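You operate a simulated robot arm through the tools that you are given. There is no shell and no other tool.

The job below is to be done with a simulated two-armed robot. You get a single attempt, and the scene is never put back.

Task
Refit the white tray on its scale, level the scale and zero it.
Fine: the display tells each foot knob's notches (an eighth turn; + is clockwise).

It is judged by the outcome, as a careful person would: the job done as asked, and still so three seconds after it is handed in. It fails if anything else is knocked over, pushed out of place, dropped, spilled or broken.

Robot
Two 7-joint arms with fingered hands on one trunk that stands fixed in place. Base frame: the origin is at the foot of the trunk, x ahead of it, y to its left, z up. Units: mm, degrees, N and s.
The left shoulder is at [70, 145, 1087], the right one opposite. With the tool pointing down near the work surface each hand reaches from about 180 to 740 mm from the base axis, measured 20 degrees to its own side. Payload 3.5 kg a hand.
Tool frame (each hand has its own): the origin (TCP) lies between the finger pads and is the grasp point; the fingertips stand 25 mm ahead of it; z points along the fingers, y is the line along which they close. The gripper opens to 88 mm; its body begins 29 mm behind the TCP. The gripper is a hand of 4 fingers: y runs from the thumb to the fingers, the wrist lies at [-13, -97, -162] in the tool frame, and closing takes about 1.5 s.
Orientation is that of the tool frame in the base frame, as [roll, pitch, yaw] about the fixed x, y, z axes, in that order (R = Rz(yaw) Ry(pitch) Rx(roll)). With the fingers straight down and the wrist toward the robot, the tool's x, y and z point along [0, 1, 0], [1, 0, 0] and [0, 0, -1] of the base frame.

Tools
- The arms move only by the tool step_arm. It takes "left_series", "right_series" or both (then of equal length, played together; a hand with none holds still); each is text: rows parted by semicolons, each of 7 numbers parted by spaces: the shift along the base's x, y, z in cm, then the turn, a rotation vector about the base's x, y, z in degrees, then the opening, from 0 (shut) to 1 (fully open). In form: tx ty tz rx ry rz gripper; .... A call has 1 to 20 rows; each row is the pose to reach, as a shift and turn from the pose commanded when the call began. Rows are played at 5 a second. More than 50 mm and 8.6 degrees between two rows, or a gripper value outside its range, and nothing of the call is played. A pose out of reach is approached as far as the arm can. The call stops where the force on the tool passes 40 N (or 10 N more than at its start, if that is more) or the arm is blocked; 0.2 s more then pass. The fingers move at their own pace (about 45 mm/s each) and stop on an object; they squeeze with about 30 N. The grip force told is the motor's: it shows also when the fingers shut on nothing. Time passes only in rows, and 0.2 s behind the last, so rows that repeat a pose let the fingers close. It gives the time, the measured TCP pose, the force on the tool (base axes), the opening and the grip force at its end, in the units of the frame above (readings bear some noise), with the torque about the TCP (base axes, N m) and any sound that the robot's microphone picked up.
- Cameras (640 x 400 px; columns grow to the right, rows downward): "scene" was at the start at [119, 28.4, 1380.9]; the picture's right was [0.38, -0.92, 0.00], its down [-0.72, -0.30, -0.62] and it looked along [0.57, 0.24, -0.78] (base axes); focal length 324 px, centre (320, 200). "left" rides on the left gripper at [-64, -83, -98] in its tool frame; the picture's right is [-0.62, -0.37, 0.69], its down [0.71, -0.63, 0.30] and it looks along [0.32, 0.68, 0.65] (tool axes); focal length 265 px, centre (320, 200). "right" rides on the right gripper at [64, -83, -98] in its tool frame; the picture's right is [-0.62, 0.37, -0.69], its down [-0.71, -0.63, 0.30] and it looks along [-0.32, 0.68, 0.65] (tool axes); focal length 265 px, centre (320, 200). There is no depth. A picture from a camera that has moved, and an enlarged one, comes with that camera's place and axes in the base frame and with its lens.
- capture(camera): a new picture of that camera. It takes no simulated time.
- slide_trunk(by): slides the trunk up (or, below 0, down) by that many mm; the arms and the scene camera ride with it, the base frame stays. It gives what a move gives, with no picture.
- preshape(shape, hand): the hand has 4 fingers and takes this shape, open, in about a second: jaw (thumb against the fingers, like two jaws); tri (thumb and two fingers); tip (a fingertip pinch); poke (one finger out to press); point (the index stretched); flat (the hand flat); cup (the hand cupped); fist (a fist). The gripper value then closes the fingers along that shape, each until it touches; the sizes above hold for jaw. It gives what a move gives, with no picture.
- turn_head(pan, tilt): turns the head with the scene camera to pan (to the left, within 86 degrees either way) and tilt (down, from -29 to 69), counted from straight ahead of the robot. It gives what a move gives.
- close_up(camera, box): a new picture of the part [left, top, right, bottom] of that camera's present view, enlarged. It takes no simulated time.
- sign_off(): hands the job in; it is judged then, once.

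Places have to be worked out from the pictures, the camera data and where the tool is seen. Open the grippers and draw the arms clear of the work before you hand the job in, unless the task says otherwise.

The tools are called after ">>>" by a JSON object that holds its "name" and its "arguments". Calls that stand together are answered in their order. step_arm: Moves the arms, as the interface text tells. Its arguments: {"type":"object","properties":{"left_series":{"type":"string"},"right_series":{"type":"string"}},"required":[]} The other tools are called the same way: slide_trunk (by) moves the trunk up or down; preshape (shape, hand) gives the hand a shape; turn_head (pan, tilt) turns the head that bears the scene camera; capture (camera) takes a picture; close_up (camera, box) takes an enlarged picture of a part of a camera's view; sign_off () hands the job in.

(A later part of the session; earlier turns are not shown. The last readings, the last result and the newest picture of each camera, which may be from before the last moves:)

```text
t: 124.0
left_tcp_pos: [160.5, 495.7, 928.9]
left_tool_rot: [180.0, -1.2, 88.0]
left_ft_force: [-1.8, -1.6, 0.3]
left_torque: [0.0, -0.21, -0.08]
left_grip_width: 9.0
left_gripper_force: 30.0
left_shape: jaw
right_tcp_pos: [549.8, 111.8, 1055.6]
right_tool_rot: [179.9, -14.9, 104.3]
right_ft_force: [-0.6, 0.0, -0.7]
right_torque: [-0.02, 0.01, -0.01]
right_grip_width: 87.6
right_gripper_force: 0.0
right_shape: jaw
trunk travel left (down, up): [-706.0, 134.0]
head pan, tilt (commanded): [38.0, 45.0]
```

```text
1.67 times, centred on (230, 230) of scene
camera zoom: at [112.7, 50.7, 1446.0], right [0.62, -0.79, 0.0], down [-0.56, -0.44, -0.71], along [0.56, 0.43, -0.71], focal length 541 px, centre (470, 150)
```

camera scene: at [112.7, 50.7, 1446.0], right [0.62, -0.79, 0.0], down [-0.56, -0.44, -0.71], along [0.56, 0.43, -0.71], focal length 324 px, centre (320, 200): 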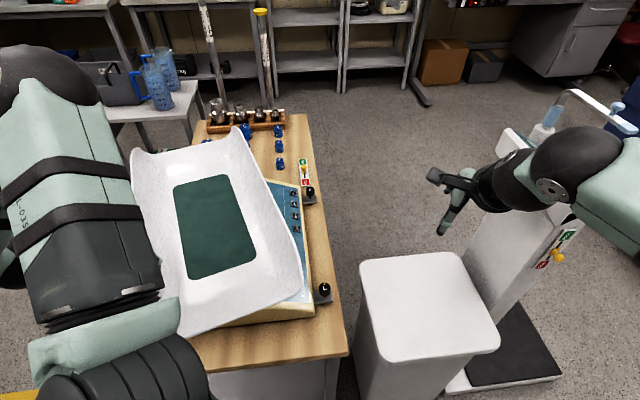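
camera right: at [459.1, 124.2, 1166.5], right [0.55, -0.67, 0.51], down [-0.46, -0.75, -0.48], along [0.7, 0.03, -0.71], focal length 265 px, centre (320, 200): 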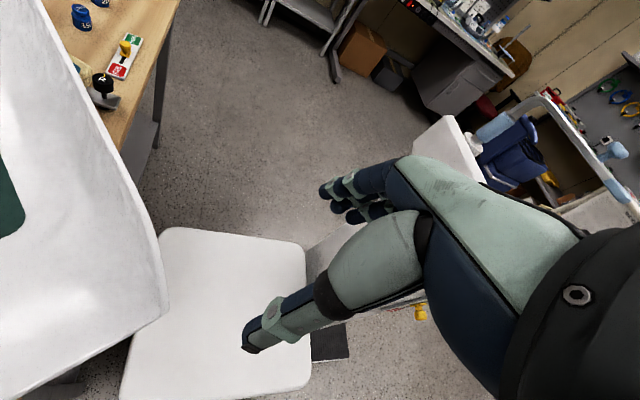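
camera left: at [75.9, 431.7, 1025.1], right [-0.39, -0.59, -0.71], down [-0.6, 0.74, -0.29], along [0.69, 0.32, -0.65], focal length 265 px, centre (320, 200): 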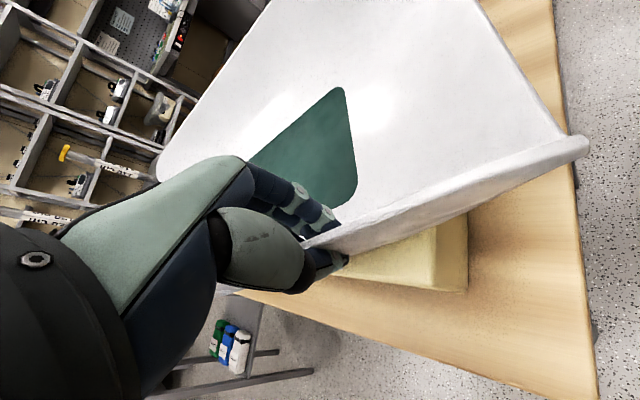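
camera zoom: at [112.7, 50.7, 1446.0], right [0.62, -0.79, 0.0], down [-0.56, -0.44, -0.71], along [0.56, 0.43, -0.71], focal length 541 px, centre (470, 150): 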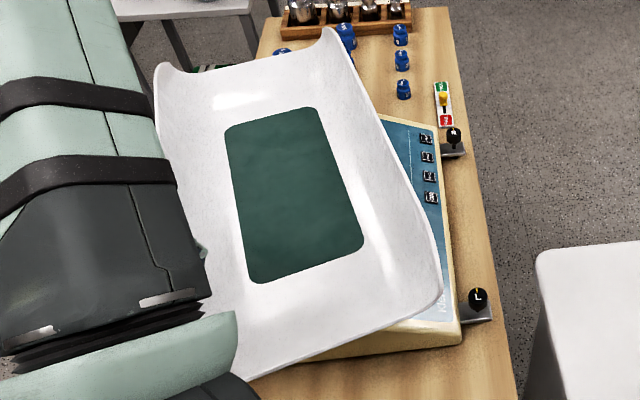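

The tray is at heading ~61.5° with its centre shifted to (364, 586): the grip slips a bit in yaw. I release here and finish the turn by pushing the far-left wall from outside, which also moves the centre back. First lift off and go round.

>>> {"name": "step_arm", "arguments": {"left_series": "0 0 0 0 0 0 0.2; 0 0 0 0 0 0 0.5; 0 0 0 0 0 0 0.8; 0 0 0 0 0 0 0.9; 0 0 3 0 0 0 0.9; 0 0 7 0 0 0 0.9; 0 0 11 0 0 0 0.9"}}

>>> {"name": "step_arm", "arguments": {"left_series": "0.8 3.2 0 0 0 7.5 0.5; 1.6 6.5 0 0 0 15 0.2; 2.4 9.8 0 0 0 22.5 0; 3.2 13 0 0 0 30 0; 4 16.3 0 0 0 37.5 0; 4.8 19.5 0 0 0 45 0; 5.6 22.8 0 0 0 52.5 0; 6.4 26 0 0 0 60 0; 7.3 29.3 0 0 0 68 0"}}

>>> {"name": "capture", "arguments": {"camera": "scene"}}

>>> {"name": "capture", "arguments": {"camera": "left"}}

```text
t: 125.5
left_tcp_pos: [160.3, 493.0, 1040.9]
left_tool_rot: [-179.9, -1.5, 88.1]
left_ft_force: [-0.4, -0.9, 0.2]
left_torque: [0.0, 0.0, 0.01]
left_grip_width: 79.1
left_gripper_force: 0.0
left_shape: jaw
right_tcp_pos: [550.2, 109.3, 1055.3]
right_tool_rot: [179.8, -15.0, 104.3]
right_ft_force: [-0.6, -0.5, 0.6]
right_torque: [0.01, -0.01, -0.01]
right_grip_width: 87.6
right_gripper_force: 0.0
right_shape: jaw
trunk travel left (down, up): [-706.0, 134.0]
head pan, tilt (commanded): [38.0, 45.0]
```

```text
t: 127.5
left_tcp_pos: [237.6, 789.5, 1037.6]
left_tool_rot: [-180.0, -1.3, 156.2]
left_ft_force: [0.3, 0.4, 0.4]
left_torque: [-0.03, -0.01, 0.01]
left_grip_width: 0.0
left_gripper_force: 29.9
left_shape: jaw
right_tcp_pos: [551.1, 112.4, 1054.7]
right_tool_rot: [179.9, -14.8, 104.2]
right_ft_force: [0.3, -0.4, -0.9]
right_torque: [0.02, 0.03, 0.01]
right_grip_width: 87.7
right_gripper_force: 0.1
right_shape: jaw
trunk travel left (down, up): [-706.0, 134.0]
head pan, tilt (commanded): [38.0, 45.0]
```

```text
taken
camera scene: at [114.2, 51.4, 1445.9], right [0.62, -0.79, 0.0], down [-0.56, -0.44, -0.71], along [0.56, 0.43, -0.71], focal length 324 px, centre (320, 200)
```

scene: 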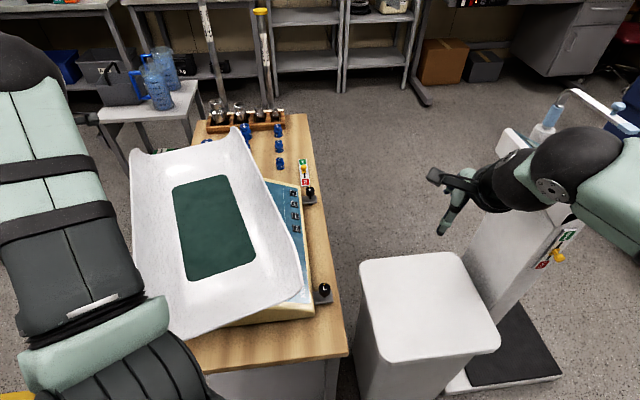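

```text
taken
camera left: at [263.9, 686.0, 1134.6], right [0.4, -0.58, -0.71], down [-0.91, -0.29, -0.29], along [-0.04, 0.76, -0.65], focal length 265 px, centre (320, 200)
```

left: 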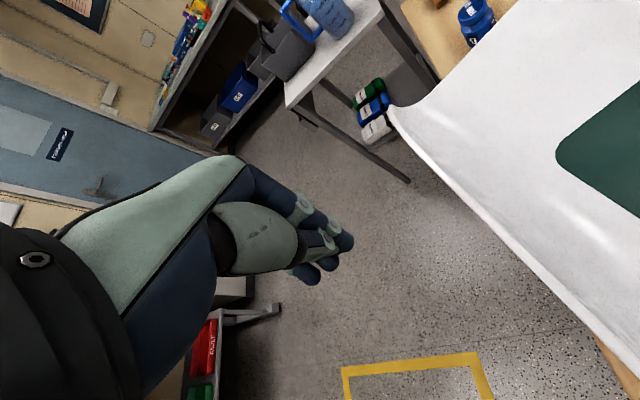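

The closed left hand is outside the far-left wall over free floor space. I lower it to rim height and approach the wall.

>>> {"name": "step_arm", "arguments": {"left_series": "0 0 -4 0 0 0 0; 0 0 -8 0 0 0 0; 0 0 -11.2 0 0 0 0; 0.9 -0.5 -11.2 0 0 0 0"}}

>>> {"name": "step_arm", "arguments": {"left_series": "0.4 -0.2 0 0 0 0 0; 0.8 -0.4 0 0 0 0 0; 1.2 -0.6 0 0 0 0 0"}}

>>> {"name": "capture", "arguments": {"camera": "left"}}

>>> {"name": "close_up", "arguments": {"camera": "scene", "box": [110, 110, 350, 350]}}

```text
t: 128.6
left_tcp_pos: [244.2, 781.9, 926.7]
left_tool_rot: [-179.9, -1.4, 156.1]
left_ft_force: [-1.0, -0.2, -0.4]
left_torque: [0.02, 0.02, -0.01]
left_grip_width: 0.3
left_gripper_force: 29.8
left_shape: jaw
right_tcp_pos: [551.0, 110.7, 1055.2]
right_tool_rot: [179.9, -15.0, 104.2]
right_ft_force: [-0.1, -0.5, 0.6]
right_torque: [0.02, 0.0, 0.0]
right_grip_width: 87.8
right_gripper_force: 0.0
right_shape: jaw
trunk travel left (down, up): [-706.0, 134.0]
head pan, tilt (commanded): [38.0, 45.0]
```

```text
t: 129.3
left_tcp_pos: [256.2, 776.8, 926.7]
left_tool_rot: [-179.9, -1.5, 156.1]
left_ft_force: [0.2, -0.2, -0.3]
left_torque: [0.0, 0.0, 0.03]
left_grip_width: 0.0
left_gripper_force: 29.6
left_shape: jaw
right_tcp_pos: [551.0, 111.1, 1055.0]
right_tool_rot: [179.9, -15.0, 104.3]
right_ft_force: [-0.7, 0.5, 0.6]
right_torque: [0.02, -0.02, -0.02]
right_grip_width: 87.5
right_gripper_force: 0.0
right_shape: jaw
trunk travel left (down, up): [-706.0, 134.0]
head pan, tilt (commanded): [38.0, 45.0]
```

```text
taken
camera left: at [282.8, 673.2, 1022.9], right [0.4, -0.58, -0.71], down [-0.92, -0.28, -0.29], along [-0.03, 0.76, -0.65], focal length 265 px, centre (320, 200)
```

left: 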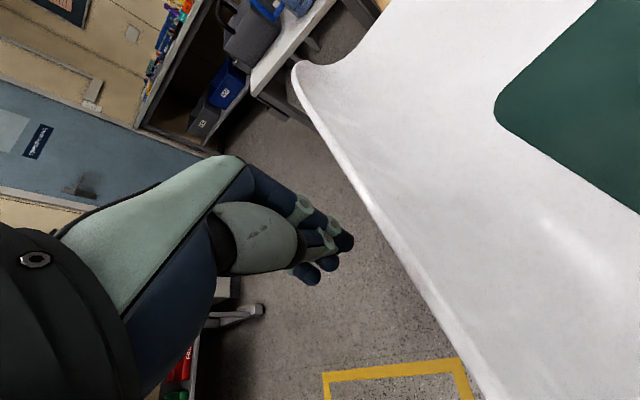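

```text
1.67 times, centred on (230, 230) of scene
camera zoom: at [113.4, 49.8, 1446.0], right [0.62, -0.79, 0.0], down [-0.56, -0.44, -0.71], along [0.56, 0.44, -0.71], focal length 541 px, centre (470, 150)
```

zoom: 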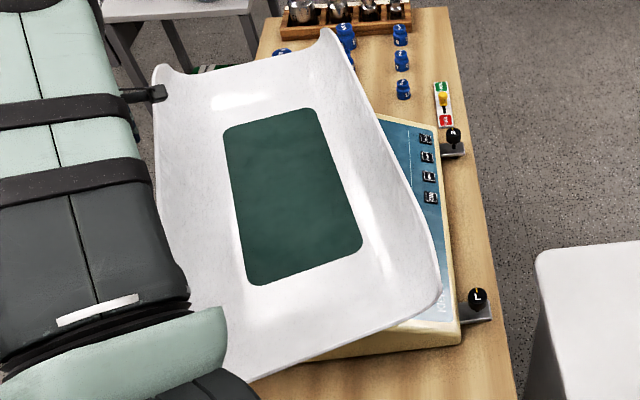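

>>> {"name": "step_arm", "arguments": {"left_series": "0.7 -0.3 0 0 0 0 0; 1.4 -0.5 0 0 0 0 0; 2.1 -0.6 0 0 0 0 0; 2.8 -0.6 0 0 0 0 0"}}

>>> {"name": "capture", "arguments": {"camera": "left"}}

>>> {"name": "close_up", "arguments": {"camera": "scene", "box": [110, 110, 350, 350]}}

```text
t: 130.3
left_tcp_pos: [282.9, 770.1, 926.2]
left_tool_rot: [-179.8, -1.4, 156.1]
left_ft_force: [-1.7, 0.0, 0.1]
left_torque: [0.0, -0.01, -0.01]
left_grip_width: 0.2
left_gripper_force: 30.4
left_shape: jaw
right_tcp_pos: [550.9, 111.9, 1055.4]
right_tool_rot: [179.8, -15.0, 104.2]
right_ft_force: [-1.0, -0.1, -0.1]
right_torque: [-0.03, 0.03, 0.0]
right_grip_width: 87.5
right_gripper_force: 0.1
right_shape: jaw
trunk travel left (down, up): [-706.0, 134.0]
head pan, tilt (commanded): [38.0, 45.0]
```

```text
taken
camera left: at [310.5, 667.5, 1023.0], right [0.4, -0.58, -0.71], down [-0.92, -0.28, -0.29], along [-0.03, 0.76, -0.65], focal length 265 px, centre (320, 200)
```

left: 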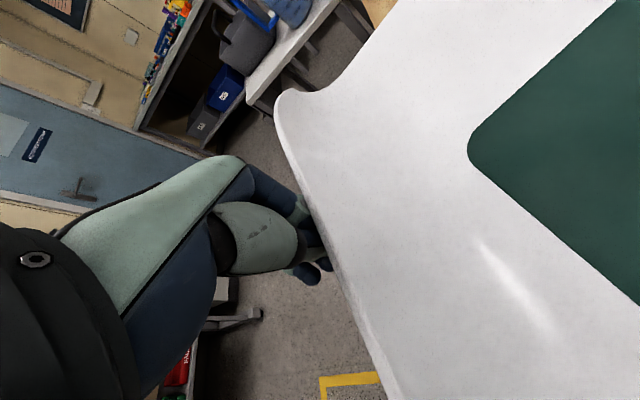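

```text
1.67 times, centred on (230, 230) of scene
camera zoom: at [113.1, 49.8, 1446.0], right [0.62, -0.79, 0.0], down [-0.56, -0.44, -0.71], along [0.56, 0.44, -0.71], focal length 541 px, centre (470, 150)
```

zoom: 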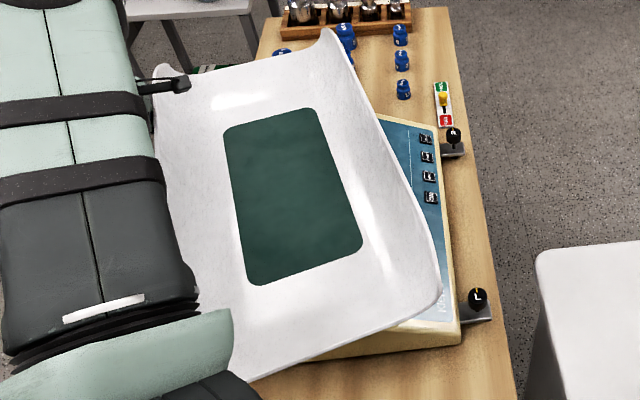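

Contact is just starting (1.7 N). I push on gently about 40 mm toward +x.

>>> {"name": "step_arm", "arguments": {"left_series": "0.5 0 0 0 0 0 0; 1.0 0 0 0 0 0 0; 1.5 0 0 0 0 0 0; 2.0 0.1 0 0 0 0 0; 2.5 0.1 0 0 0 0 0; 3.0 0.2 0 0 0 0 0; 3.5 0.2 0 0 0 0 0; 4.0 0.3 0 0 0 0 0"}}

>>> {"name": "close_up", "arguments": {"camera": "scene", "box": [110, 110, 350, 350]}}

>>> {"name": "capture", "arguments": {"camera": "left"}}

```text
t: 132.2
left_tcp_pos: [323.5, 773.1, 926.0]
left_tool_rot: [-179.9, -1.3, 156.1]
left_ft_force: [-0.9, -0.1, -0.4]
left_torque: [0.01, 0.03, 0.01]
left_grip_width: 0.0
left_gripper_force: 29.8
left_shape: jaw
right_tcp_pos: [550.8, 110.7, 1055.4]
right_tool_rot: [179.7, -15.0, 104.3]
right_ft_force: [-0.2, -0.4, -0.1]
right_torque: [-0.01, 0.05, 0.02]
right_grip_width: 87.5
right_gripper_force: 0.1
right_shape: jaw
trunk travel left (down, up): [-706.0, 134.0]
head pan, tilt (commanded): [38.0, 45.0]
```

```text
1.67 times, centred on (230, 230) of scene
camera zoom: at [113.2, 49.8, 1446.0], right [0.62, -0.79, 0.0], down [-0.56, -0.44, -0.71], along [0.56, 0.44, -0.71], focal length 541 px, centre (470, 150)
```

zoom: 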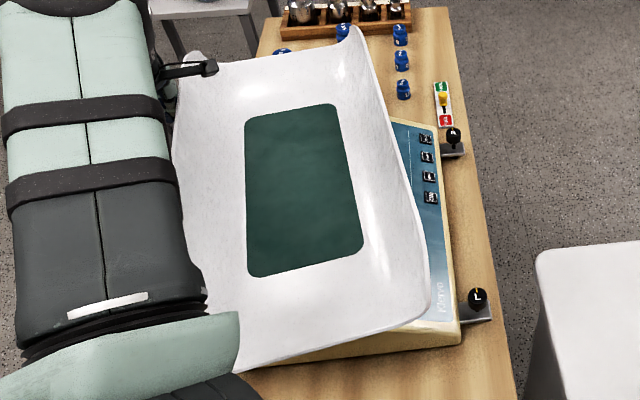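

```text
taken
camera left: at [350.9, 670.1, 1022.9], right [0.4, -0.58, -0.71], down [-0.92, -0.28, -0.29], along [-0.03, 0.76, -0.65], focal length 265 px, centre (320, 200)
```

left: 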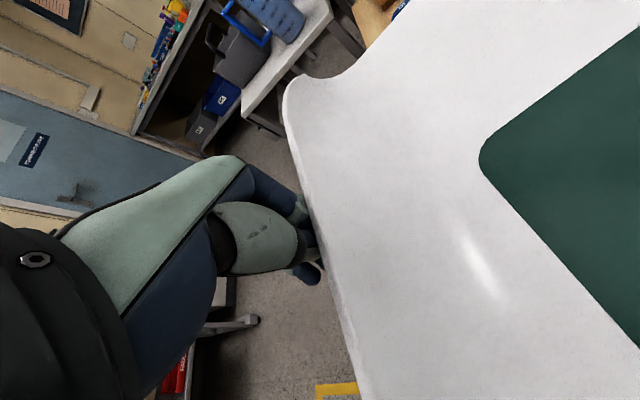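

Heading is now 55.6°, centre (380, 580). A pull on the near-left rim straight outward should give the remaining turn and bring the centre back, so I go back to that rim.

>>> {"name": "step_arm", "arguments": {"left_series": "-2 1 0 0 0 0 0; -4 2 2 0 0 0 0; -5 2 6 0 0 0 0; -5 2 11 0 0 0 0"}}

>>> {"name": "step_arm", "arguments": {"left_series": "-1.1 -3.1 0 0 0 -7.5 0; -2.2 -6.2 0 0 0 -15 0.3; -3.3 -9.3 0 0 0 -22.5 0.6; -4.4 -12.4 0 0 0 -30 0.9; -5.5 -15.5 0 0 0 -37.5 0.9; -6.6 -18.6 0 0 0 -45 0.9; -7.7 -21.7 0 0 0 -52.5 0.9; -8.8 -24.8 0 0 0 -60 0.9; -10.7 -28.8 0 0 0 -68 0.9"}}

>>> {"name": "capture", "arguments": {"camera": "left"}}

>>> {"name": "close_up", "arguments": {"camera": "scene", "box": [110, 110, 350, 350]}}

```text
t: 133.2
left_tcp_pos: [272.3, 792.2, 1036.8]
left_tool_rot: [-179.9, -1.4, 156.0]
left_ft_force: [-0.7, 0.4, -0.9]
left_torque: [-0.01, 0.02, 0.01]
left_grip_width: 0.0
left_gripper_force: 29.6
left_shape: jaw
right_tcp_pos: [549.4, 111.3, 1055.5]
right_tool_rot: [179.8, -15.0, 104.1]
right_ft_force: [-0.9, -0.3, -0.4]
right_torque: [0.05, -0.04, 0.02]
right_grip_width: 87.5
right_gripper_force: 0.1
right_shape: jaw
trunk travel left (down, up): [-706.0, 134.0]
head pan, tilt (commanded): [38.0, 45.0]
```

```text
t: 135.2
left_tcp_pos: [166.8, 504.3, 1037.2]
left_tool_rot: [-179.9, -1.5, 88.0]
left_ft_force: [0.1, 0.1, -0.5]
left_torque: [-0.01, 0.01, -0.03]
left_grip_width: 79.2
left_gripper_force: 0.1
left_shape: jaw
right_tcp_pos: [549.7, 111.1, 1056.3]
right_tool_rot: [179.8, -15.0, 104.2]
right_ft_force: [-0.3, -0.7, -1.1]
right_torque: [0.02, 0.01, 0.01]
right_grip_width: 87.5
right_gripper_force: 0.1
right_shape: jaw
trunk travel left (down, up): [-706.0, 134.0]
head pan, tilt (commanded): [38.0, 45.0]
```

```text
taken
camera left: at [80.7, 439.9, 1134.2], right [-0.39, -0.59, -0.71], down [-0.6, 0.74, -0.29], along [0.7, 0.32, -0.64], focal length 265 px, centre (320, 200)
```

left: 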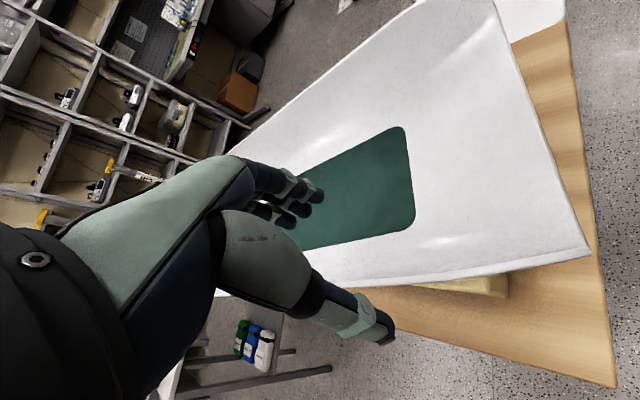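

```text
1.67 times, centred on (230, 230) of scene
camera zoom: at [112.5, 48.2, 1446.1], right [0.62, -0.79, 0.0], down [-0.56, -0.43, -0.71], along [0.56, 0.44, -0.71], focal length 541 px, centre (470, 150)
```

zoom: 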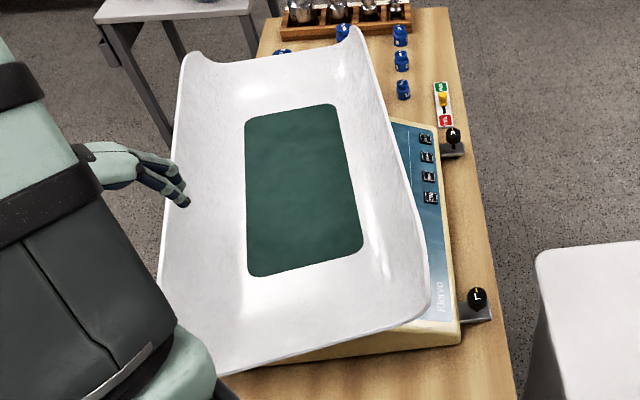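

>>> {"name": "step_arm", "arguments": {"left_series": "-0.2 0.1 -4 0 0 0 0.9; -0.3 0.2 -8 0 0 0 0.9; -0.3 0.2 -11.1 0 0 0 0.9; -0.3 0.2 -11.1 0 0 0 0.5; -0.3 0.2 -11.1 0 0 0 0.2; -0.3 0.2 -11.1 0 0 0 0; -0.3 0.2 -11.1 0 0 0 0; -0.3 0.2 -11.1 0 0 0 0; -0.3 0.2 -11.1 0 0 0 0; -0.3 0.2 -11.1 0 0 0 0"}}

>>> {"name": "capture", "arguments": {"camera": "left"}}

```text
t: 137.3
left_tcp_pos: [163.5, 507.6, 925.7]
left_tool_rot: [-179.9, -1.5, 88.1]
left_ft_force: [-0.4, -1.1, 0.4]
left_torque: [0.01, -0.28, -0.19]
left_grip_width: 9.7
left_gripper_force: 30.0
left_shape: jaw
right_tcp_pos: [549.4, 111.3, 1055.4]
right_tool_rot: [179.8, -14.9, 104.2]
right_ft_force: [-0.6, 0.1, -0.6]
right_torque: [0.02, -0.01, 0.01]
right_grip_width: 87.4
right_gripper_force: 0.1
right_shape: jaw
trunk travel left (down, up): [-706.0, 134.0]
head pan, tilt (commanded): [38.0, 45.0]
```

```text
taken
camera left: at [78.7, 443.6, 1021.6], right [-0.39, -0.59, -0.71], down [-0.61, 0.74, -0.29], along [0.69, 0.32, -0.65], focal length 265 px, centre (320, 200)
```

left: 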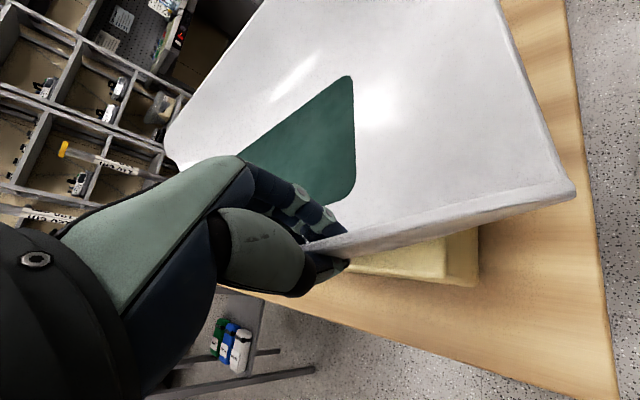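

Gripped. I pull the rim outward toward its final spot (about −22, +26 mm), turning the hand with it.

>>> {"name": "step_arm", "arguments": {"left_series": "-0.4 0.4 0 0 0 -2.5 0; -0.8 0.85 0 0 0 -5 0; -1.2 1.3 0 0 0 -7.5 0; -1.6 1.75 0 0 0 -10 0; -1.95 2.2 0 0 0 -12 0; -2.25 2.56 0 0 0 -13 0"}}

>>> {"name": "close_up", "arguments": {"camera": "scene", "box": [110, 110, 350, 350]}}

```text
t: 138.8
left_tcp_pos: [140.7, 533.6, 926.1]
left_tool_rot: [-179.9, -1.4, 75.0]
left_ft_force: [1.8, 0.2, -0.3]
left_torque: [-0.03, -0.15, -0.07]
left_grip_width: 8.9
left_gripper_force: 29.9
left_shape: jaw
right_tcp_pos: [550.2, 111.5, 1054.5]
right_tool_rot: [179.9, -15.1, 104.2]
right_ft_force: [0.1, -0.5, 0.1]
right_torque: [0.02, -0.01, 0.02]
right_grip_width: 87.7
right_gripper_force: 0.1
right_shape: jaw
trunk travel left (down, up): [-706.0, 134.0]
head pan, tilt (commanded): [38.0, 45.0]
```

```text
1.67 times, centred on (230, 230) of scene
camera zoom: at [113.7, 50.4, 1445.9], right [0.62, -0.79, 0.0], down [-0.56, -0.44, -0.71], along [0.56, 0.43, -0.71], focal length 541 px, centre (470, 150)
```

zoom: 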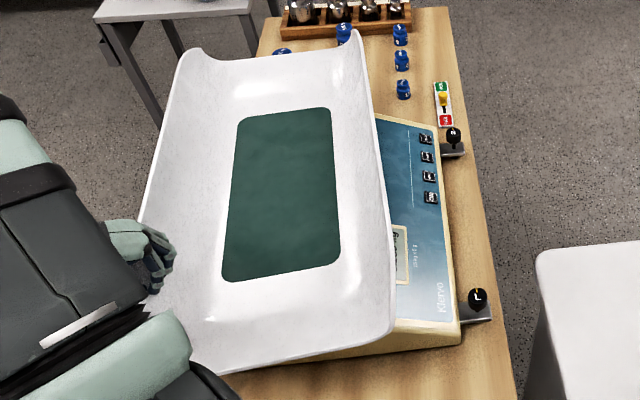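

Heading ≈ 49.7°, centre ≈ (361, 590). I pull the tray about 16 mm toward the robot with this grip (line through its centre), then will push it forward from the back.

>>> {"name": "step_arm", "arguments": {"left_series": "-0.5 -0.1 0 0 0 0 0; -1.0 -0.25 0 0 0 0 0; -1.6 -0.37 0 0 0 0 0"}}

>>> {"name": "step_arm", "arguments": {"left_series": "0 0 0 0 0 0 0.2; 0 0 0 0 0 0 0.5; 0 0 0 0 0 0 0.8; 0 0 0 0 0 0 0.9; 0 0 3 0 0 0 0.9; 0 0 7 0 0 0 0.9; 0 0 11 0 0 0 0.9"}}

>>> {"name": "close_up", "arguments": {"camera": "scene", "box": [110, 110, 350, 350]}}

```text
t: 139.6
left_tcp_pos: [124.2, 530.8, 924.9]
left_tool_rot: [-179.8, -1.3, 75.2]
left_ft_force: [1.9, -0.2, -1.0]
left_torque: [-0.08, -0.17, -0.04]
left_grip_width: 8.7
left_gripper_force: 29.7
left_shape: jaw
right_tcp_pos: [550.7, 111.4, 1055.5]
right_tool_rot: [180.0, -15.1, 104.2]
right_ft_force: [-0.1, 0.0, 0.7]
right_torque: [0.02, 0.01, 0.04]
right_grip_width: 87.6
right_gripper_force: 0.1
right_shape: jaw
trunk travel left (down, up): [-706.0, 134.0]
head pan, tilt (commanded): [38.0, 45.0]
```

```text
t: 141.2
left_tcp_pos: [123.7, 530.0, 1036.8]
left_tool_rot: [179.9, -1.4, 75.1]
left_ft_force: [-0.1, 0.7, -1.0]
left_torque: [-0.03, 0.03, 0.0]
left_grip_width: 79.3
left_gripper_force: 0.1
left_shape: jaw
right_tcp_pos: [550.6, 110.0, 1056.5]
right_tool_rot: [179.8, -15.0, 104.2]
right_ft_force: [0.2, 0.9, 0.1]
right_torque: [0.02, 0.01, 0.04]
right_grip_width: 87.6
right_gripper_force: 0.1
right_shape: jaw
trunk travel left (down, up): [-706.0, 134.0]
head pan, tilt (commanded): [38.0, 45.0]
```

```text
1.67 times, centred on (230, 230) of scene
camera zoom: at [112.8, 48.4, 1446.0], right [0.62, -0.79, 0.0], down [-0.56, -0.43, -0.71], along [0.56, 0.44, -0.71], focal length 541 px, centre (470, 150)
```

zoom: 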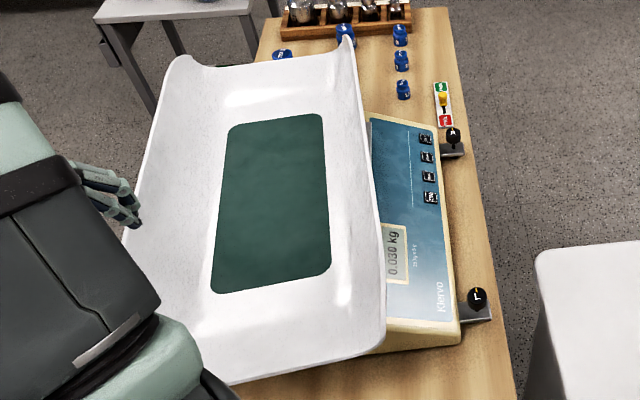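

The display now shows a weight (0.030 kg), so the scale recognises the tray. It sits ~32 mm too far back and ~5° off, so I close the left hand, go round behind the back wall and push it forward.

>>> {"name": "step_arm", "arguments": {"left_series": "0 2.5 0.5 0 0 7.5 0.5; 0 5 0.5 0 0 15 0.2; 0 7.5 0.5 0 0 22.5 0; 1 10.5 0.5 0 0 30 0; 2.5 13.5 0.5 0 0 37.5 0; 5 16 0.5 0 0 45 0; 7 17.7 0.5 0 0 52.5 0; 9 19.2 0 0 0 60 0"}}

>>> {"name": "capture", "arguments": {"camera": "left"}}

>>> {"name": "close_up", "arguments": {"camera": "scene", "box": [110, 110, 350, 350]}}

```text
t: 142.9
left_tcp_pos: [215.4, 722.4, 1034.7]
left_tool_rot: [-180.0, -1.4, 135.2]
left_ft_force: [0.5, 0.2, -0.4]
left_torque: [0.02, -0.01, -0.02]
left_grip_width: 0.1
left_gripper_force: 29.7
left_shape: jaw
right_tcp_pos: [550.9, 111.0, 1055.0]
right_tool_rot: [179.9, -15.0, 104.2]
right_ft_force: [1.0, -0.4, 0.2]
right_torque: [0.01, 0.01, 0.02]
right_grip_width: 87.5
right_gripper_force: 0.1
right_shape: jaw
trunk travel left (down, up): [-706.0, 134.0]
head pan, tilt (commanded): [38.0, 45.0]
```

```text
taken
camera left: at [205.2, 616.0, 1131.6], right [0.17, -0.69, -0.71], down [-0.96, 0.06, -0.29], along [0.24, 0.72, -0.65], focal length 265 px, centre (320, 200)
```

left: 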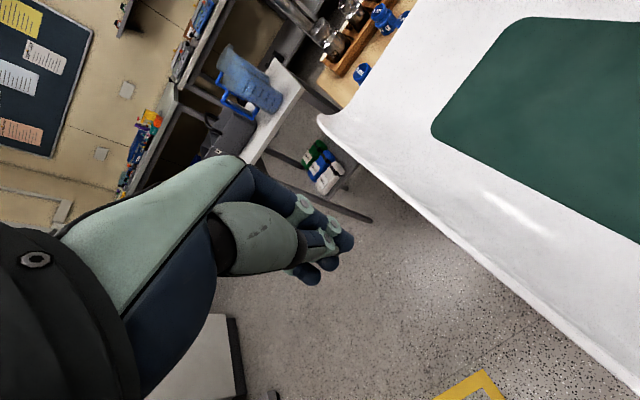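

```text
1.67 times, centred on (230, 230) of scene
camera zoom: at [114.7, 50.1, 1445.9], right [0.62, -0.79, 0.0], down [-0.56, -0.44, -0.71], along [0.56, 0.44, -0.71], focal length 541 px, centre (470, 150)
```

zoom: 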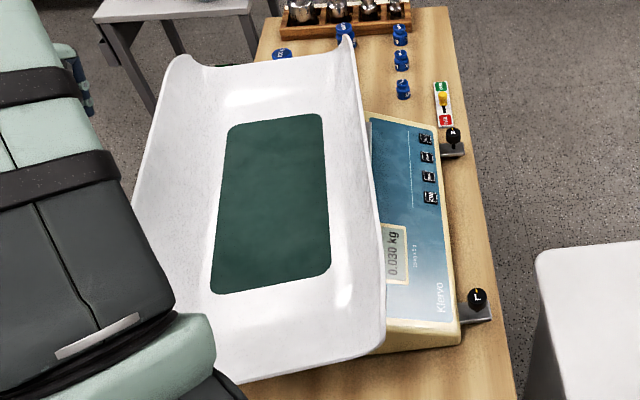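

Display is steady at 0.030 kg. I lower the closed left hand behind the back wall and approach until contact.

>>> {"name": "step_arm", "arguments": {"left_series": "0 0 -4 0 0 0 0; 0 0 -8 0 0 0 0; 0 0 -11 0 0 0 0; 0.8 -0.6 -11 0 0 0 0; 1.4 -1.1 -11 0 0 0 0"}}

>>> {"name": "capture", "arguments": {"camera": "left"}}

```text
t: 144.2
left_tcp_pos: [228.8, 710.0, 925.5]
left_tool_rot: [-180.0, -1.4, 135.1]
left_ft_force: [-0.9, 0.1, 0.5]
left_torque: [0.01, 0.0, -0.01]
left_grip_width: 0.0
left_gripper_force: 30.2
left_shape: jaw
right_tcp_pos: [549.7, 111.3, 1054.7]
right_tool_rot: [179.9, -15.0, 104.2]
right_ft_force: [0.3, 0.0, 0.7]
right_torque: [0.03, 0.02, 0.02]
right_grip_width: 87.6
right_gripper_force: 0.1
right_shape: jaw
trunk travel left (down, up): [-706.0, 134.0]
head pan, tilt (commanded): [38.0, 45.0]
```

```text
taken
camera left: at [218.1, 603.7, 1022.2], right [0.17, -0.69, -0.71], down [-0.96, 0.06, -0.29], along [0.24, 0.72, -0.65], focal length 265 px, centre (320, 200)
```

left: 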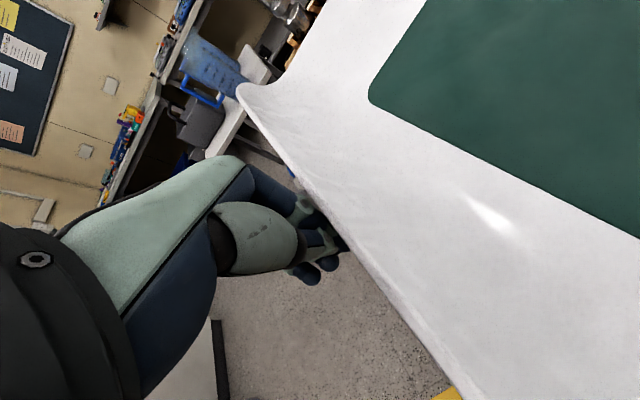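

>>> {"name": "step_arm", "arguments": {"left_series": "0.5 -0.25 0 0 0 0 0; 1.0 -0.5 0 0 0 0 0; 1.5 -0.7 0 0 0 0 0; 2.0 -0.9 0 0 0 0 0; 2.5 -1.1 0 0 0 0 0"}}

>>> {"name": "close_up", "arguments": {"camera": "scene", "box": [110, 110, 350, 350]}}

```text
t: 145.3
left_tcp_pos: [253.6, 699.5, 924.5]
left_tool_rot: [180.0, -1.5, 135.0]
left_ft_force: [-2.4, 1.8, -0.3]
left_torque: [-0.01, 0.0, 0.04]
left_grip_width: 0.0
left_gripper_force: 29.6
left_shape: jaw
right_tcp_pos: [551.1, 111.1, 1054.9]
right_tool_rot: [179.8, -14.9, 104.3]
right_ft_force: [0.2, -0.3, -0.3]
right_torque: [0.01, -0.01, -0.01]
right_grip_width: 87.7
right_gripper_force: 0.0
right_shape: jaw
trunk travel left (down, up): [-706.0, 134.0]
head pan, tilt (commanded): [38.0, 45.0]
```

```text
1.67 times, centred on (230, 230) of scene
camera zoom: at [112.8, 50.3, 1446.0], right [0.62, -0.79, 0.0], down [-0.56, -0.44, -0.71], along [0.56, 0.44, -0.71], focal length 541 px, centre (470, 150)
```

zoom: 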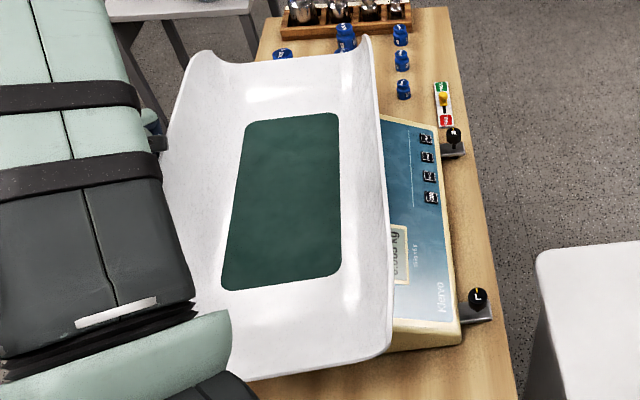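

Good: heading ≈ 48.4°, centre within 1 mm along e and 14 mm back. I push another ~15 mm.

>>> {"name": "step_arm", "arguments": {"left_series": "0.4 -0.25 0 0 0 0 0; 0.8 -0.5 0 0 0 0 0; 1.2 -0.75 0 0 0 0 0; 1.35 -0.85 0 0 0 0 0"}}

>>> {"name": "close_up", "arguments": {"camera": "scene", "box": [110, 110, 350, 350]}}

```text
t: 146.3
left_tcp_pos: [267.4, 690.7, 925.2]
left_tool_rot: [-179.9, -1.3, 135.1]
left_ft_force: [0.5, 1.9, 0.7]
left_torque: [-0.02, 0.0, 0.05]
left_grip_width: 0.1
left_gripper_force: 29.8
left_shape: jaw
right_tcp_pos: [550.2, 111.4, 1055.3]
right_tool_rot: [179.8, -15.0, 104.3]
right_ft_force: [0.6, -0.4, 0.1]
right_torque: [-0.01, 0.02, 0.01]
right_grip_width: 87.5
right_gripper_force: 0.0
right_shape: jaw
trunk travel left (down, up): [-706.0, 134.0]
head pan, tilt (commanded): [38.0, 45.0]
```

```text
1.67 times, centred on (230, 230) of scene
camera zoom: at [112.9, 50.2, 1446.0], right [0.62, -0.79, 0.0], down [-0.56, -0.44, -0.71], along [0.56, 0.43, -0.71], focal length 541 px, centre (470, 150)
```

zoom: 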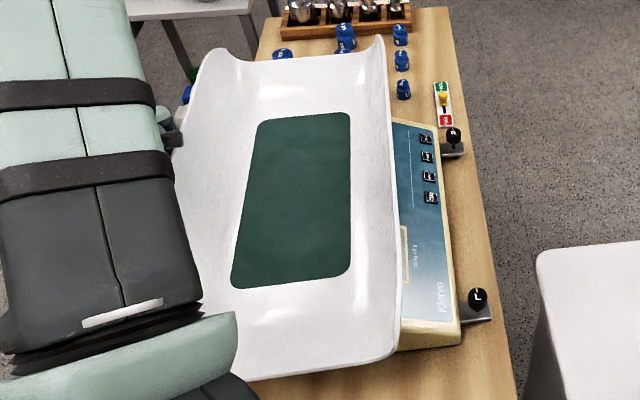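

The centre is now on target (367, 565); heading 47.4° vs 45°. A small push at the far-left wall will take out the last 2–3°.

>>> {"name": "step_arm", "arguments": {"left_series": "-0.7 0.7 0 0 0 0 0; -1.4 1.4 0 0 0 0 0; 1 3.8 0 0 0 0 0; 3.4 6.2 0 0 0 0 0; 5 8.4 0 0 0 0 0"}}

>>> {"name": "step_arm", "arguments": {"left_series": "0.4 -0.4 0 0 0 0 0; 0.8 -0.8 0 0 0 0 0; 1.1 -1.1 0 0 0 0 0; 1.4 -1.4 0 0 0 0 0"}}

>>> {"name": "capture", "arguments": {"camera": "left"}}

>>> {"name": "close_up", "arguments": {"camera": "scene", "box": [110, 110, 350, 350]}}

```text
t: 147.6
left_tcp_pos: [318.0, 775.0, 923.9]
left_tool_rot: [-179.9, -1.3, 135.0]
left_ft_force: [-0.6, 0.1, -0.7]
left_torque: [-0.01, 0.01, 0.05]
left_grip_width: 0.0
left_gripper_force: 30.2
left_shape: jaw
right_tcp_pos: [550.3, 111.9, 1056.0]
right_tool_rot: [180.0, -14.9, 104.2]
right_ft_force: [-0.5, -0.1, 0.9]
right_torque: [0.01, 0.0, -0.03]
right_grip_width: 87.7
right_gripper_force: 0.1
right_shape: jaw
trunk travel left (down, up): [-706.0, 134.0]
head pan, tilt (commanded): [38.0, 45.0]
```

```text
t: 148.6
left_tcp_pos: [330.7, 761.0, 925.3]
left_tool_rot: [-179.9, -1.4, 135.1]
left_ft_force: [-0.3, -0.1, 0.0]
left_torque: [0.01, -0.02, -0.02]
left_grip_width: 0.1
left_gripper_force: 29.9
left_shape: jaw
right_tcp_pos: [550.5, 110.2, 1055.5]
right_tool_rot: [179.8, -15.1, 104.3]
right_ft_force: [-0.1, 0.0, -0.7]
right_torque: [-0.02, -0.02, 0.01]
right_grip_width: 87.5
right_gripper_force: 0.0
right_shape: jaw
trunk travel left (down, up): [-706.0, 134.0]
head pan, tilt (commanded): [38.0, 45.0]
```

```text
taken
camera left: at [320.2, 654.5, 1022.2], right [0.17, -0.69, -0.71], down [-0.96, 0.06, -0.29], along [0.24, 0.72, -0.65], focal length 265 px, centre (320, 200)
```

left: 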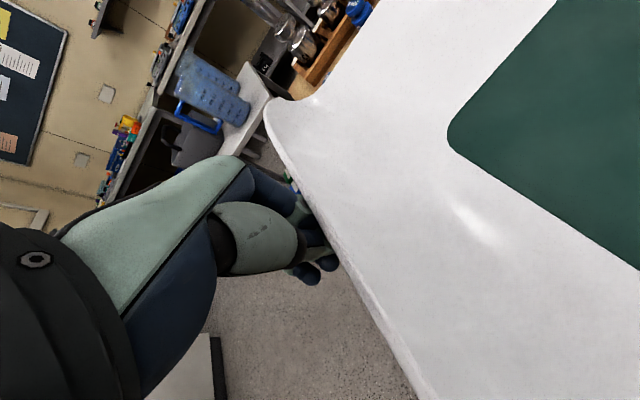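

```text
1.67 times, centred on (230, 230) of scene
camera zoom: at [113.4, 49.7, 1446.0], right [0.62, -0.79, 0.0], down [-0.56, -0.44, -0.71], along [0.56, 0.44, -0.71], focal length 541 px, centre (470, 150)
```

zoom: 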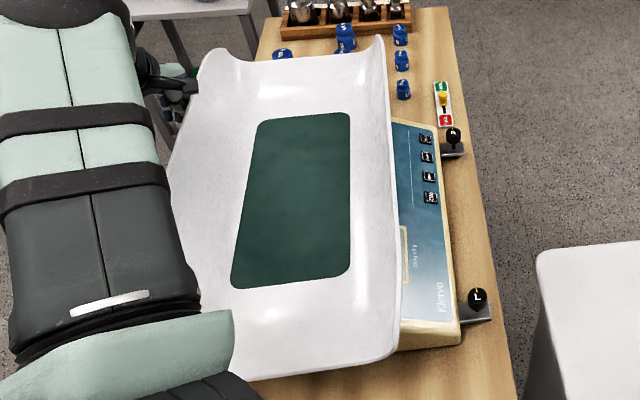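

>>> {"name": "step_arm", "arguments": {"left_series": "0.3 -0.3 0 0 0 0 0; 0.6 -0.6 0 0 0 0 0; 0.8 -0.8 0 0 0 0 0"}}

>>> {"name": "close_up", "arguments": {"camera": "scene", "box": [110, 110, 350, 350]}}

```text
t: 149.3
left_tcp_pos: [340.1, 753.8, 924.2]
left_tool_rot: [-180.0, -1.4, 135.2]
left_ft_force: [-0.7, 0.7, 0.1]
left_torque: [-0.05, -0.02, 0.0]
left_grip_width: 0.0
left_gripper_force: 30.0
left_shape: jaw
right_tcp_pos: [550.5, 111.0, 1054.6]
right_tool_rot: [179.8, -14.9, 104.2]
right_ft_force: [0.8, -0.4, -0.1]
right_torque: [-0.02, 0.0, 0.02]
right_grip_width: 87.5
right_gripper_force: 0.0
right_shape: jaw
trunk travel left (down, up): [-706.0, 134.0]
head pan, tilt (commanded): [38.0, 45.0]
```

```text
1.67 times, centred on (230, 230) of scene
camera zoom: at [113.1, 50.2, 1446.0], right [0.62, -0.79, 0.0], down [-0.56, -0.44, -0.71], along [0.56, 0.44, -0.71], focal length 541 px, centre (470, 150)
```

zoom: 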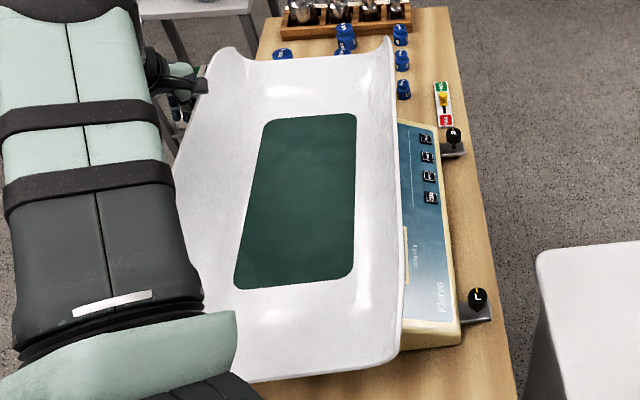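

Now heading ≈ 46.5°, centre ≈ (371, 558): about 7 mm forward of the plate centre. I take the left hand up and over to the front; from there a very light push on the front wall can true it up, and the ZERO key is near.

>>> {"name": "step_arm", "arguments": {"left_series": "-1 1 0 0 0 0 0; -2 2 2 0 0 0 0; -2 2 6 0 0 0 0; -2 2 10 0 0 0 0; -2 2 14 0 0 0 0"}}

>>> {"name": "step_arm", "arguments": {"left_series": "1.2 -3 0 0 0 -8 0; 2.4 -6 0 0 0 -16 0; 3.6 -9 0 0 0 -24 0; 4.9 -12.2 0 0 0 -32 0; 6.2 -15.4 0 0 0 -40 0; 7.5 -18.6 0 0 0 -48 0; 8.8 -21.8 0 0 0 -56 0; 10.2 -25 0 0 0 -64 0; 12 -28.2 0 0 0 -72 0; 14 -31.6 0 0 0 -80 0; 16.4 -35.4 0 0 0 -88 0"}}

>>> {"name": "capture", "arguments": {"camera": "scene"}}

>>> {"name": "capture", "arguments": {"camera": "left"}}

```text
t: 150.6
left_tcp_pos: [317.6, 771.9, 1065.5]
left_tool_rot: [-179.9, -1.4, 135.0]
left_ft_force: [0.0, 0.3, 0.8]
left_torque: [0.02, 0.02, 0.0]
left_grip_width: 0.1
left_gripper_force: 29.9
left_shape: jaw
right_tcp_pos: [549.6, 111.0, 1054.8]
right_tool_rot: [179.7, -15.1, 104.3]
right_ft_force: [0.0, -0.8, 0.3]
right_torque: [0.02, 0.01, 0.0]
right_grip_width: 87.3
right_gripper_force: 0.1
right_shape: jaw
trunk travel left (down, up): [-706.0, 134.0]
head pan, tilt (commanded): [38.0, 45.0]
```

```text
t: 152.9
left_tcp_pos: [485.0, 418.0, 1064.6]
left_tool_rot: [-179.9, -1.4, 47.0]
left_ft_force: [0.6, 0.0, 0.6]
left_torque: [0.0, 0.01, 0.03]
left_grip_width: 0.0
left_gripper_force: 30.0
left_shape: jaw
right_tcp_pos: [551.4, 110.5, 1055.7]
right_tool_rot: [179.9, -15.1, 104.2]
right_ft_force: [-0.5, 0.2, -0.1]
right_torque: [0.01, 0.03, -0.01]
right_grip_width: 87.4
right_gripper_force: 0.0
right_shape: jaw
trunk travel left (down, up): [-706.0, 134.0]
head pan, tilt (commanded): [38.0, 45.0]
```

```text
taken
camera scene: at [115.1, 48.5, 1445.9], right [0.62, -0.79, 0.0], down [-0.56, -0.43, -0.71], along [0.56, 0.44, -0.71], focal length 324 px, centre (320, 200)
```

scene: 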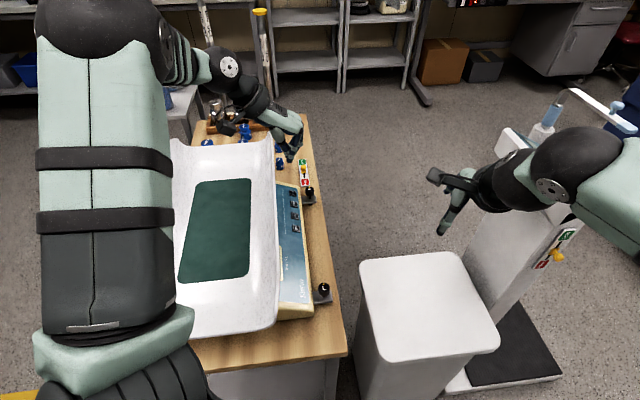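

```text
taken
camera left: at [379.0, 425.8, 1161.6], right [-0.68, -0.19, -0.71], down [0.03, 0.96, -0.29], along [0.73, -0.22, -0.65], focal length 265 px, centre (320, 200)
```

left: 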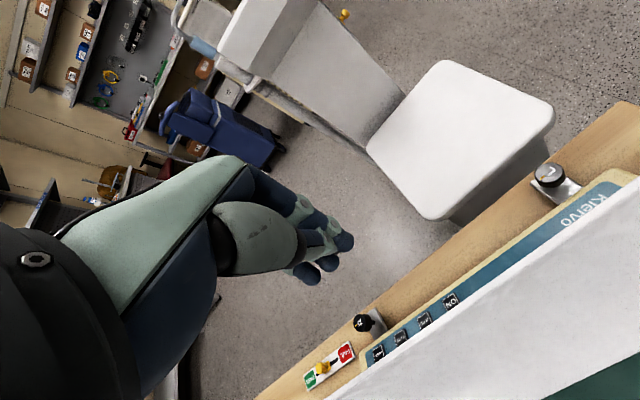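

The tray looks seated and square. I measure once more from the scene camera and check the display.

>>> {"name": "close_up", "arguments": {"camera": "scene", "box": [130, 110, 350, 350]}}

>>> {"name": "close_up", "arguments": {"camera": "scene", "box": [250, 170, 340, 320]}}

```text
1.67 times, centred on (240, 230) of scene
camera zoom: at [115.1, 48.5, 1445.9], right [0.62, -0.79, 0.0], down [-0.56, -0.43, -0.71], along [0.56, 0.44, -0.71], focal length 541 px, centre (453, 150)
```

zoom: 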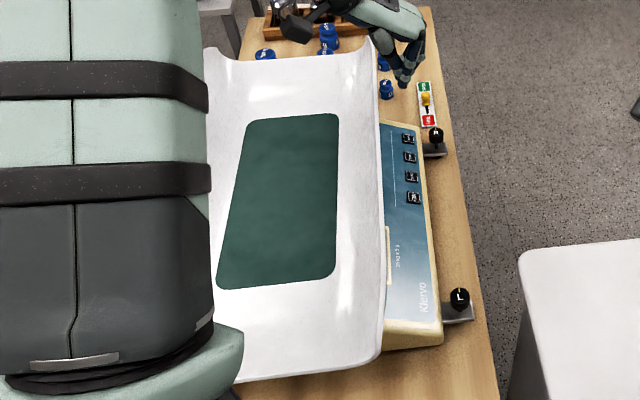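

```text
2.67 times, centred on (295, 245) of scene
camera zoom: at [115.1, 48.5, 1445.9], right [0.62, -0.79, 0.0], down [-0.56, -0.43, -0.71], along [0.56, 0.44, -0.71], focal length 865 px, centre (387, 80)
```

zoom: 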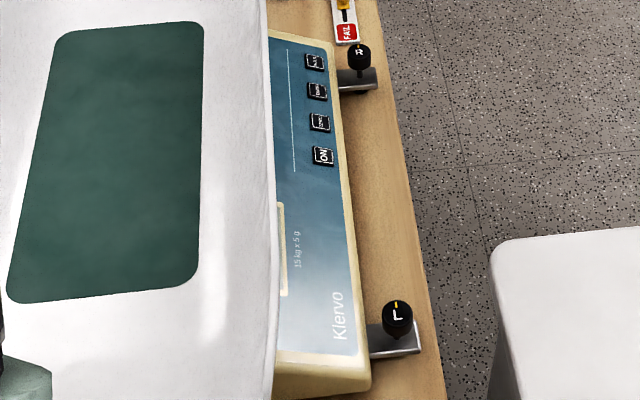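

Position is stable. I lower the closed left hand in front of the front wall and nudge the tray back by about 7 mm.

>>> {"name": "step_arm", "arguments": {"left_series": "0 0 -4 0 0 0 0; 0 0 -8 0 0 0 0; 0 0 -12 0 0 0 0; 0 0 -13.8 0 0 0 0; -0.7 0.7 -13.8 0 0 0 0; -1.2 1.2 -13.8 0 0 0 0"}}

>>> {"name": "capture", "arguments": {"camera": "left"}}

>>> {"name": "close_up", "arguments": {"camera": "scene", "box": [130, 110, 350, 350]}}

```text
t: 154.3
left_tcp_pos: [471.4, 430.9, 925.9]
left_tool_rot: [-180.0, -1.5, 47.1]
left_ft_force: [-0.3, 0.6, 0.5]
left_torque: [-0.02, 0.04, 0.03]
left_grip_width: 0.2
left_gripper_force: 29.8
left_shape: jaw
right_tcp_pos: [550.5, 111.2, 1054.1]
right_tool_rot: [179.9, -15.1, 104.2]
right_ft_force: [1.0, 0.2, 0.4]
right_torque: [-0.01, 0.01, 0.01]
right_grip_width: 87.7
right_gripper_force: 0.0
right_shape: jaw
trunk travel left (down, up): [-706.0, 134.0]
head pan, tilt (commanded): [38.0, 45.0]
```

```text
taken
camera left: at [365.0, 438.9, 1023.9], right [-0.68, -0.19, -0.71], down [0.03, 0.96, -0.29], along [0.73, -0.22, -0.65], focal length 265 px, centre (320, 200)
```

left: 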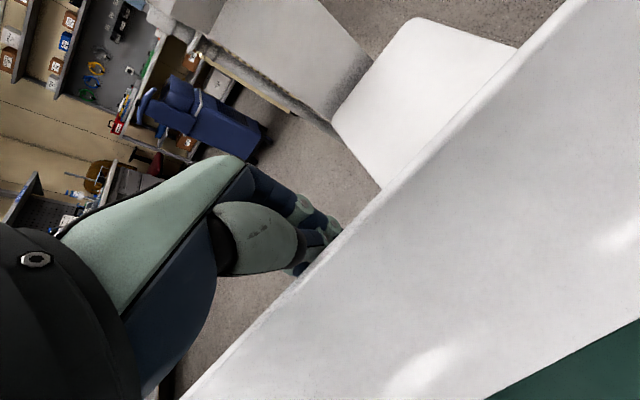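

```text
1.67 times, centred on (240, 230) of scene
camera zoom: at [113.2, 50.1, 1446.0], right [0.62, -0.79, 0.0], down [-0.56, -0.44, -0.71], along [0.56, 0.44, -0.71], focal length 541 px, centre (453, 150)
```

zoom: 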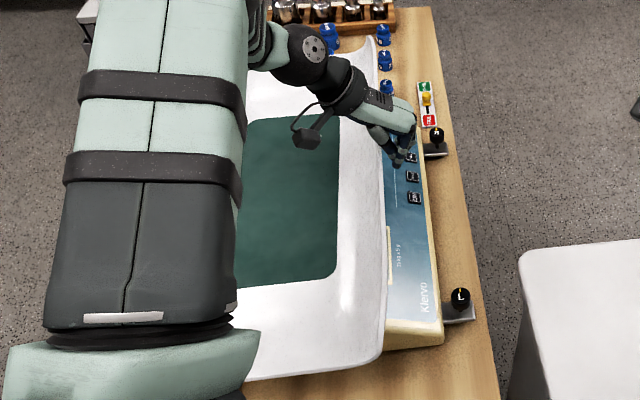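

>>> {"name": "step_arm", "arguments": {"left_series": "-0.25 0.25 0 0 0 0 0; -0.5 0.5 0 0 0 0 0; -0.75 0.75 0 0 0 0 0"}}

>>> {"name": "close_up", "arguments": {"camera": "scene", "box": [130, 110, 350, 350]}}

>>> {"name": "close_up", "arguments": {"camera": "left", "box": [260, 160, 420, 300]}}

```text
t: 155.2
left_tcp_pos: [464.2, 437.7, 927.5]
left_tool_rot: [-180.0, -1.5, 47.0]
left_ft_force: [1.2, -2.1, 0.4]
left_torque: [0.03, 0.03, -0.01]
left_grip_width: 0.0
left_gripper_force: 29.9
left_shape: jaw
right_tcp_pos: [550.3, 110.0, 1055.4]
right_tool_rot: [179.8, -14.9, 104.2]
right_ft_force: [0.4, 0.4, 0.1]
right_torque: [0.02, 0.0, -0.01]
right_grip_width: 87.5
right_gripper_force: 0.1
right_shape: jaw
trunk travel left (down, up): [-706.0, 134.0]
head pan, tilt (commanded): [38.0, 45.0]
```

```text
1.67 times, centred on (240, 230) of scene
camera zoom: at [113.5, 49.0, 1446.0], right [0.62, -0.79, 0.0], down [-0.56, -0.43, -0.71], along [0.56, 0.44, -0.71], focal length 541 px, centre (453, 150)
```

zoom: 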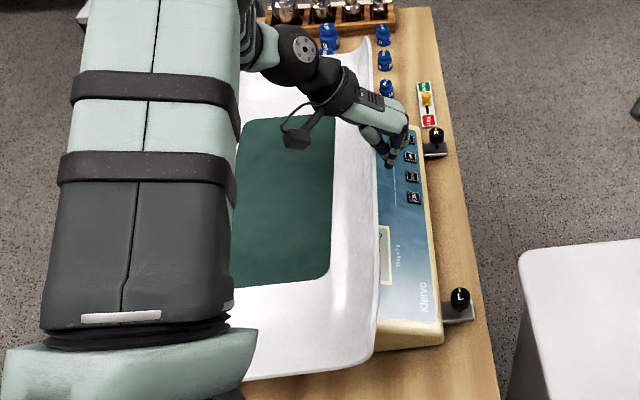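

```text
2.86 times, centred on (340, 230) of left
camera zoom: at [358.2, 445.7, 1024.3], right [-0.68, -0.19, -0.71], down [0.03, 0.96, -0.29], along [0.73, -0.22, -0.65], focal length 758 px, centre (263, 114)
```

zoom: 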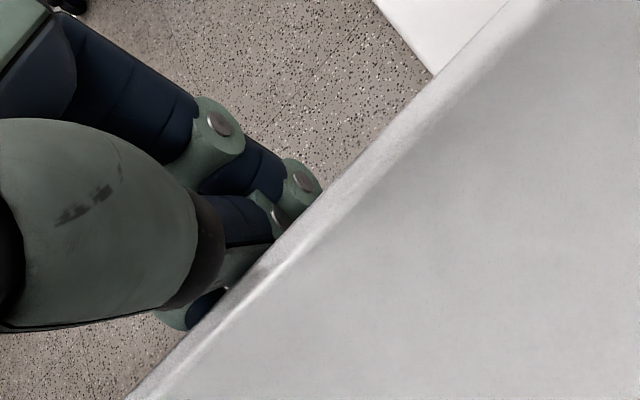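

The tray moved back a little (2.4 N). I retract the left hand a few cm and up, then measure everything again.

>>> {"name": "step_arm", "arguments": {"left_series": "1 -1 0 0 0 0 0; 2 -2 0 0 0 0 0; 2.5 -2.5 4 0 0 0 0; 2.5 -2.5 8 0 0 0 0; 2.5 -2.5 12 0 0 0 0"}}

>>> {"name": "close_up", "arguments": {"camera": "scene", "box": [130, 110, 350, 350]}}

>>> {"name": "capture", "arguments": {"camera": "left"}}

```text
t: 156.3
left_tcp_pos: [488.6, 412.8, 1048.2]
left_tool_rot: [-179.9, -1.4, 47.1]
left_ft_force: [1.1, -1.3, 0.1]
left_torque: [0.01, -0.05, 0.01]
left_grip_width: 0.0
left_gripper_force: 29.7
left_shape: jaw
right_tcp_pos: [549.2, 110.8, 1055.3]
right_tool_rot: [179.8, -15.0, 104.3]
right_ft_force: [0.2, -0.5, -0.3]
right_torque: [0.01, -0.01, 0.02]
right_grip_width: 87.4
right_gripper_force: 0.1
right_shape: jaw
trunk travel left (down, up): [-706.0, 134.0]
head pan, tilt (commanded): [38.0, 45.0]
```

```text
1.67 times, centred on (240, 230) of scene
camera zoom: at [112.5, 49.1, 1446.0], right [0.62, -0.79, 0.0], down [-0.56, -0.44, -0.71], along [0.56, 0.44, -0.71], focal length 541 px, centre (453, 150)
```

zoom: 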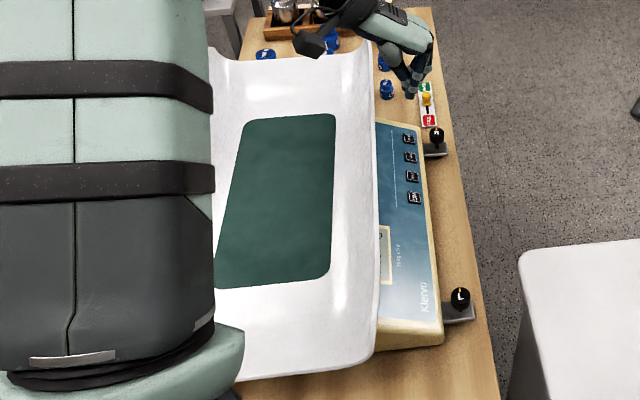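

```text
taken
camera left: at [382.0, 419.9, 1145.4], right [-0.68, -0.19, -0.71], down [0.03, 0.96, -0.29], along [0.73, -0.22, -0.65], focal length 265 px, centre (320, 200)
```

left: 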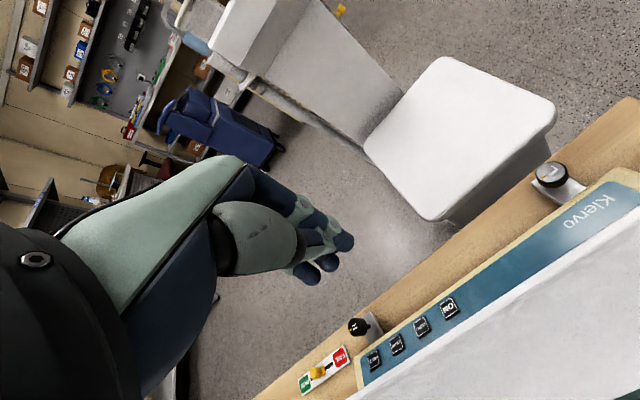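

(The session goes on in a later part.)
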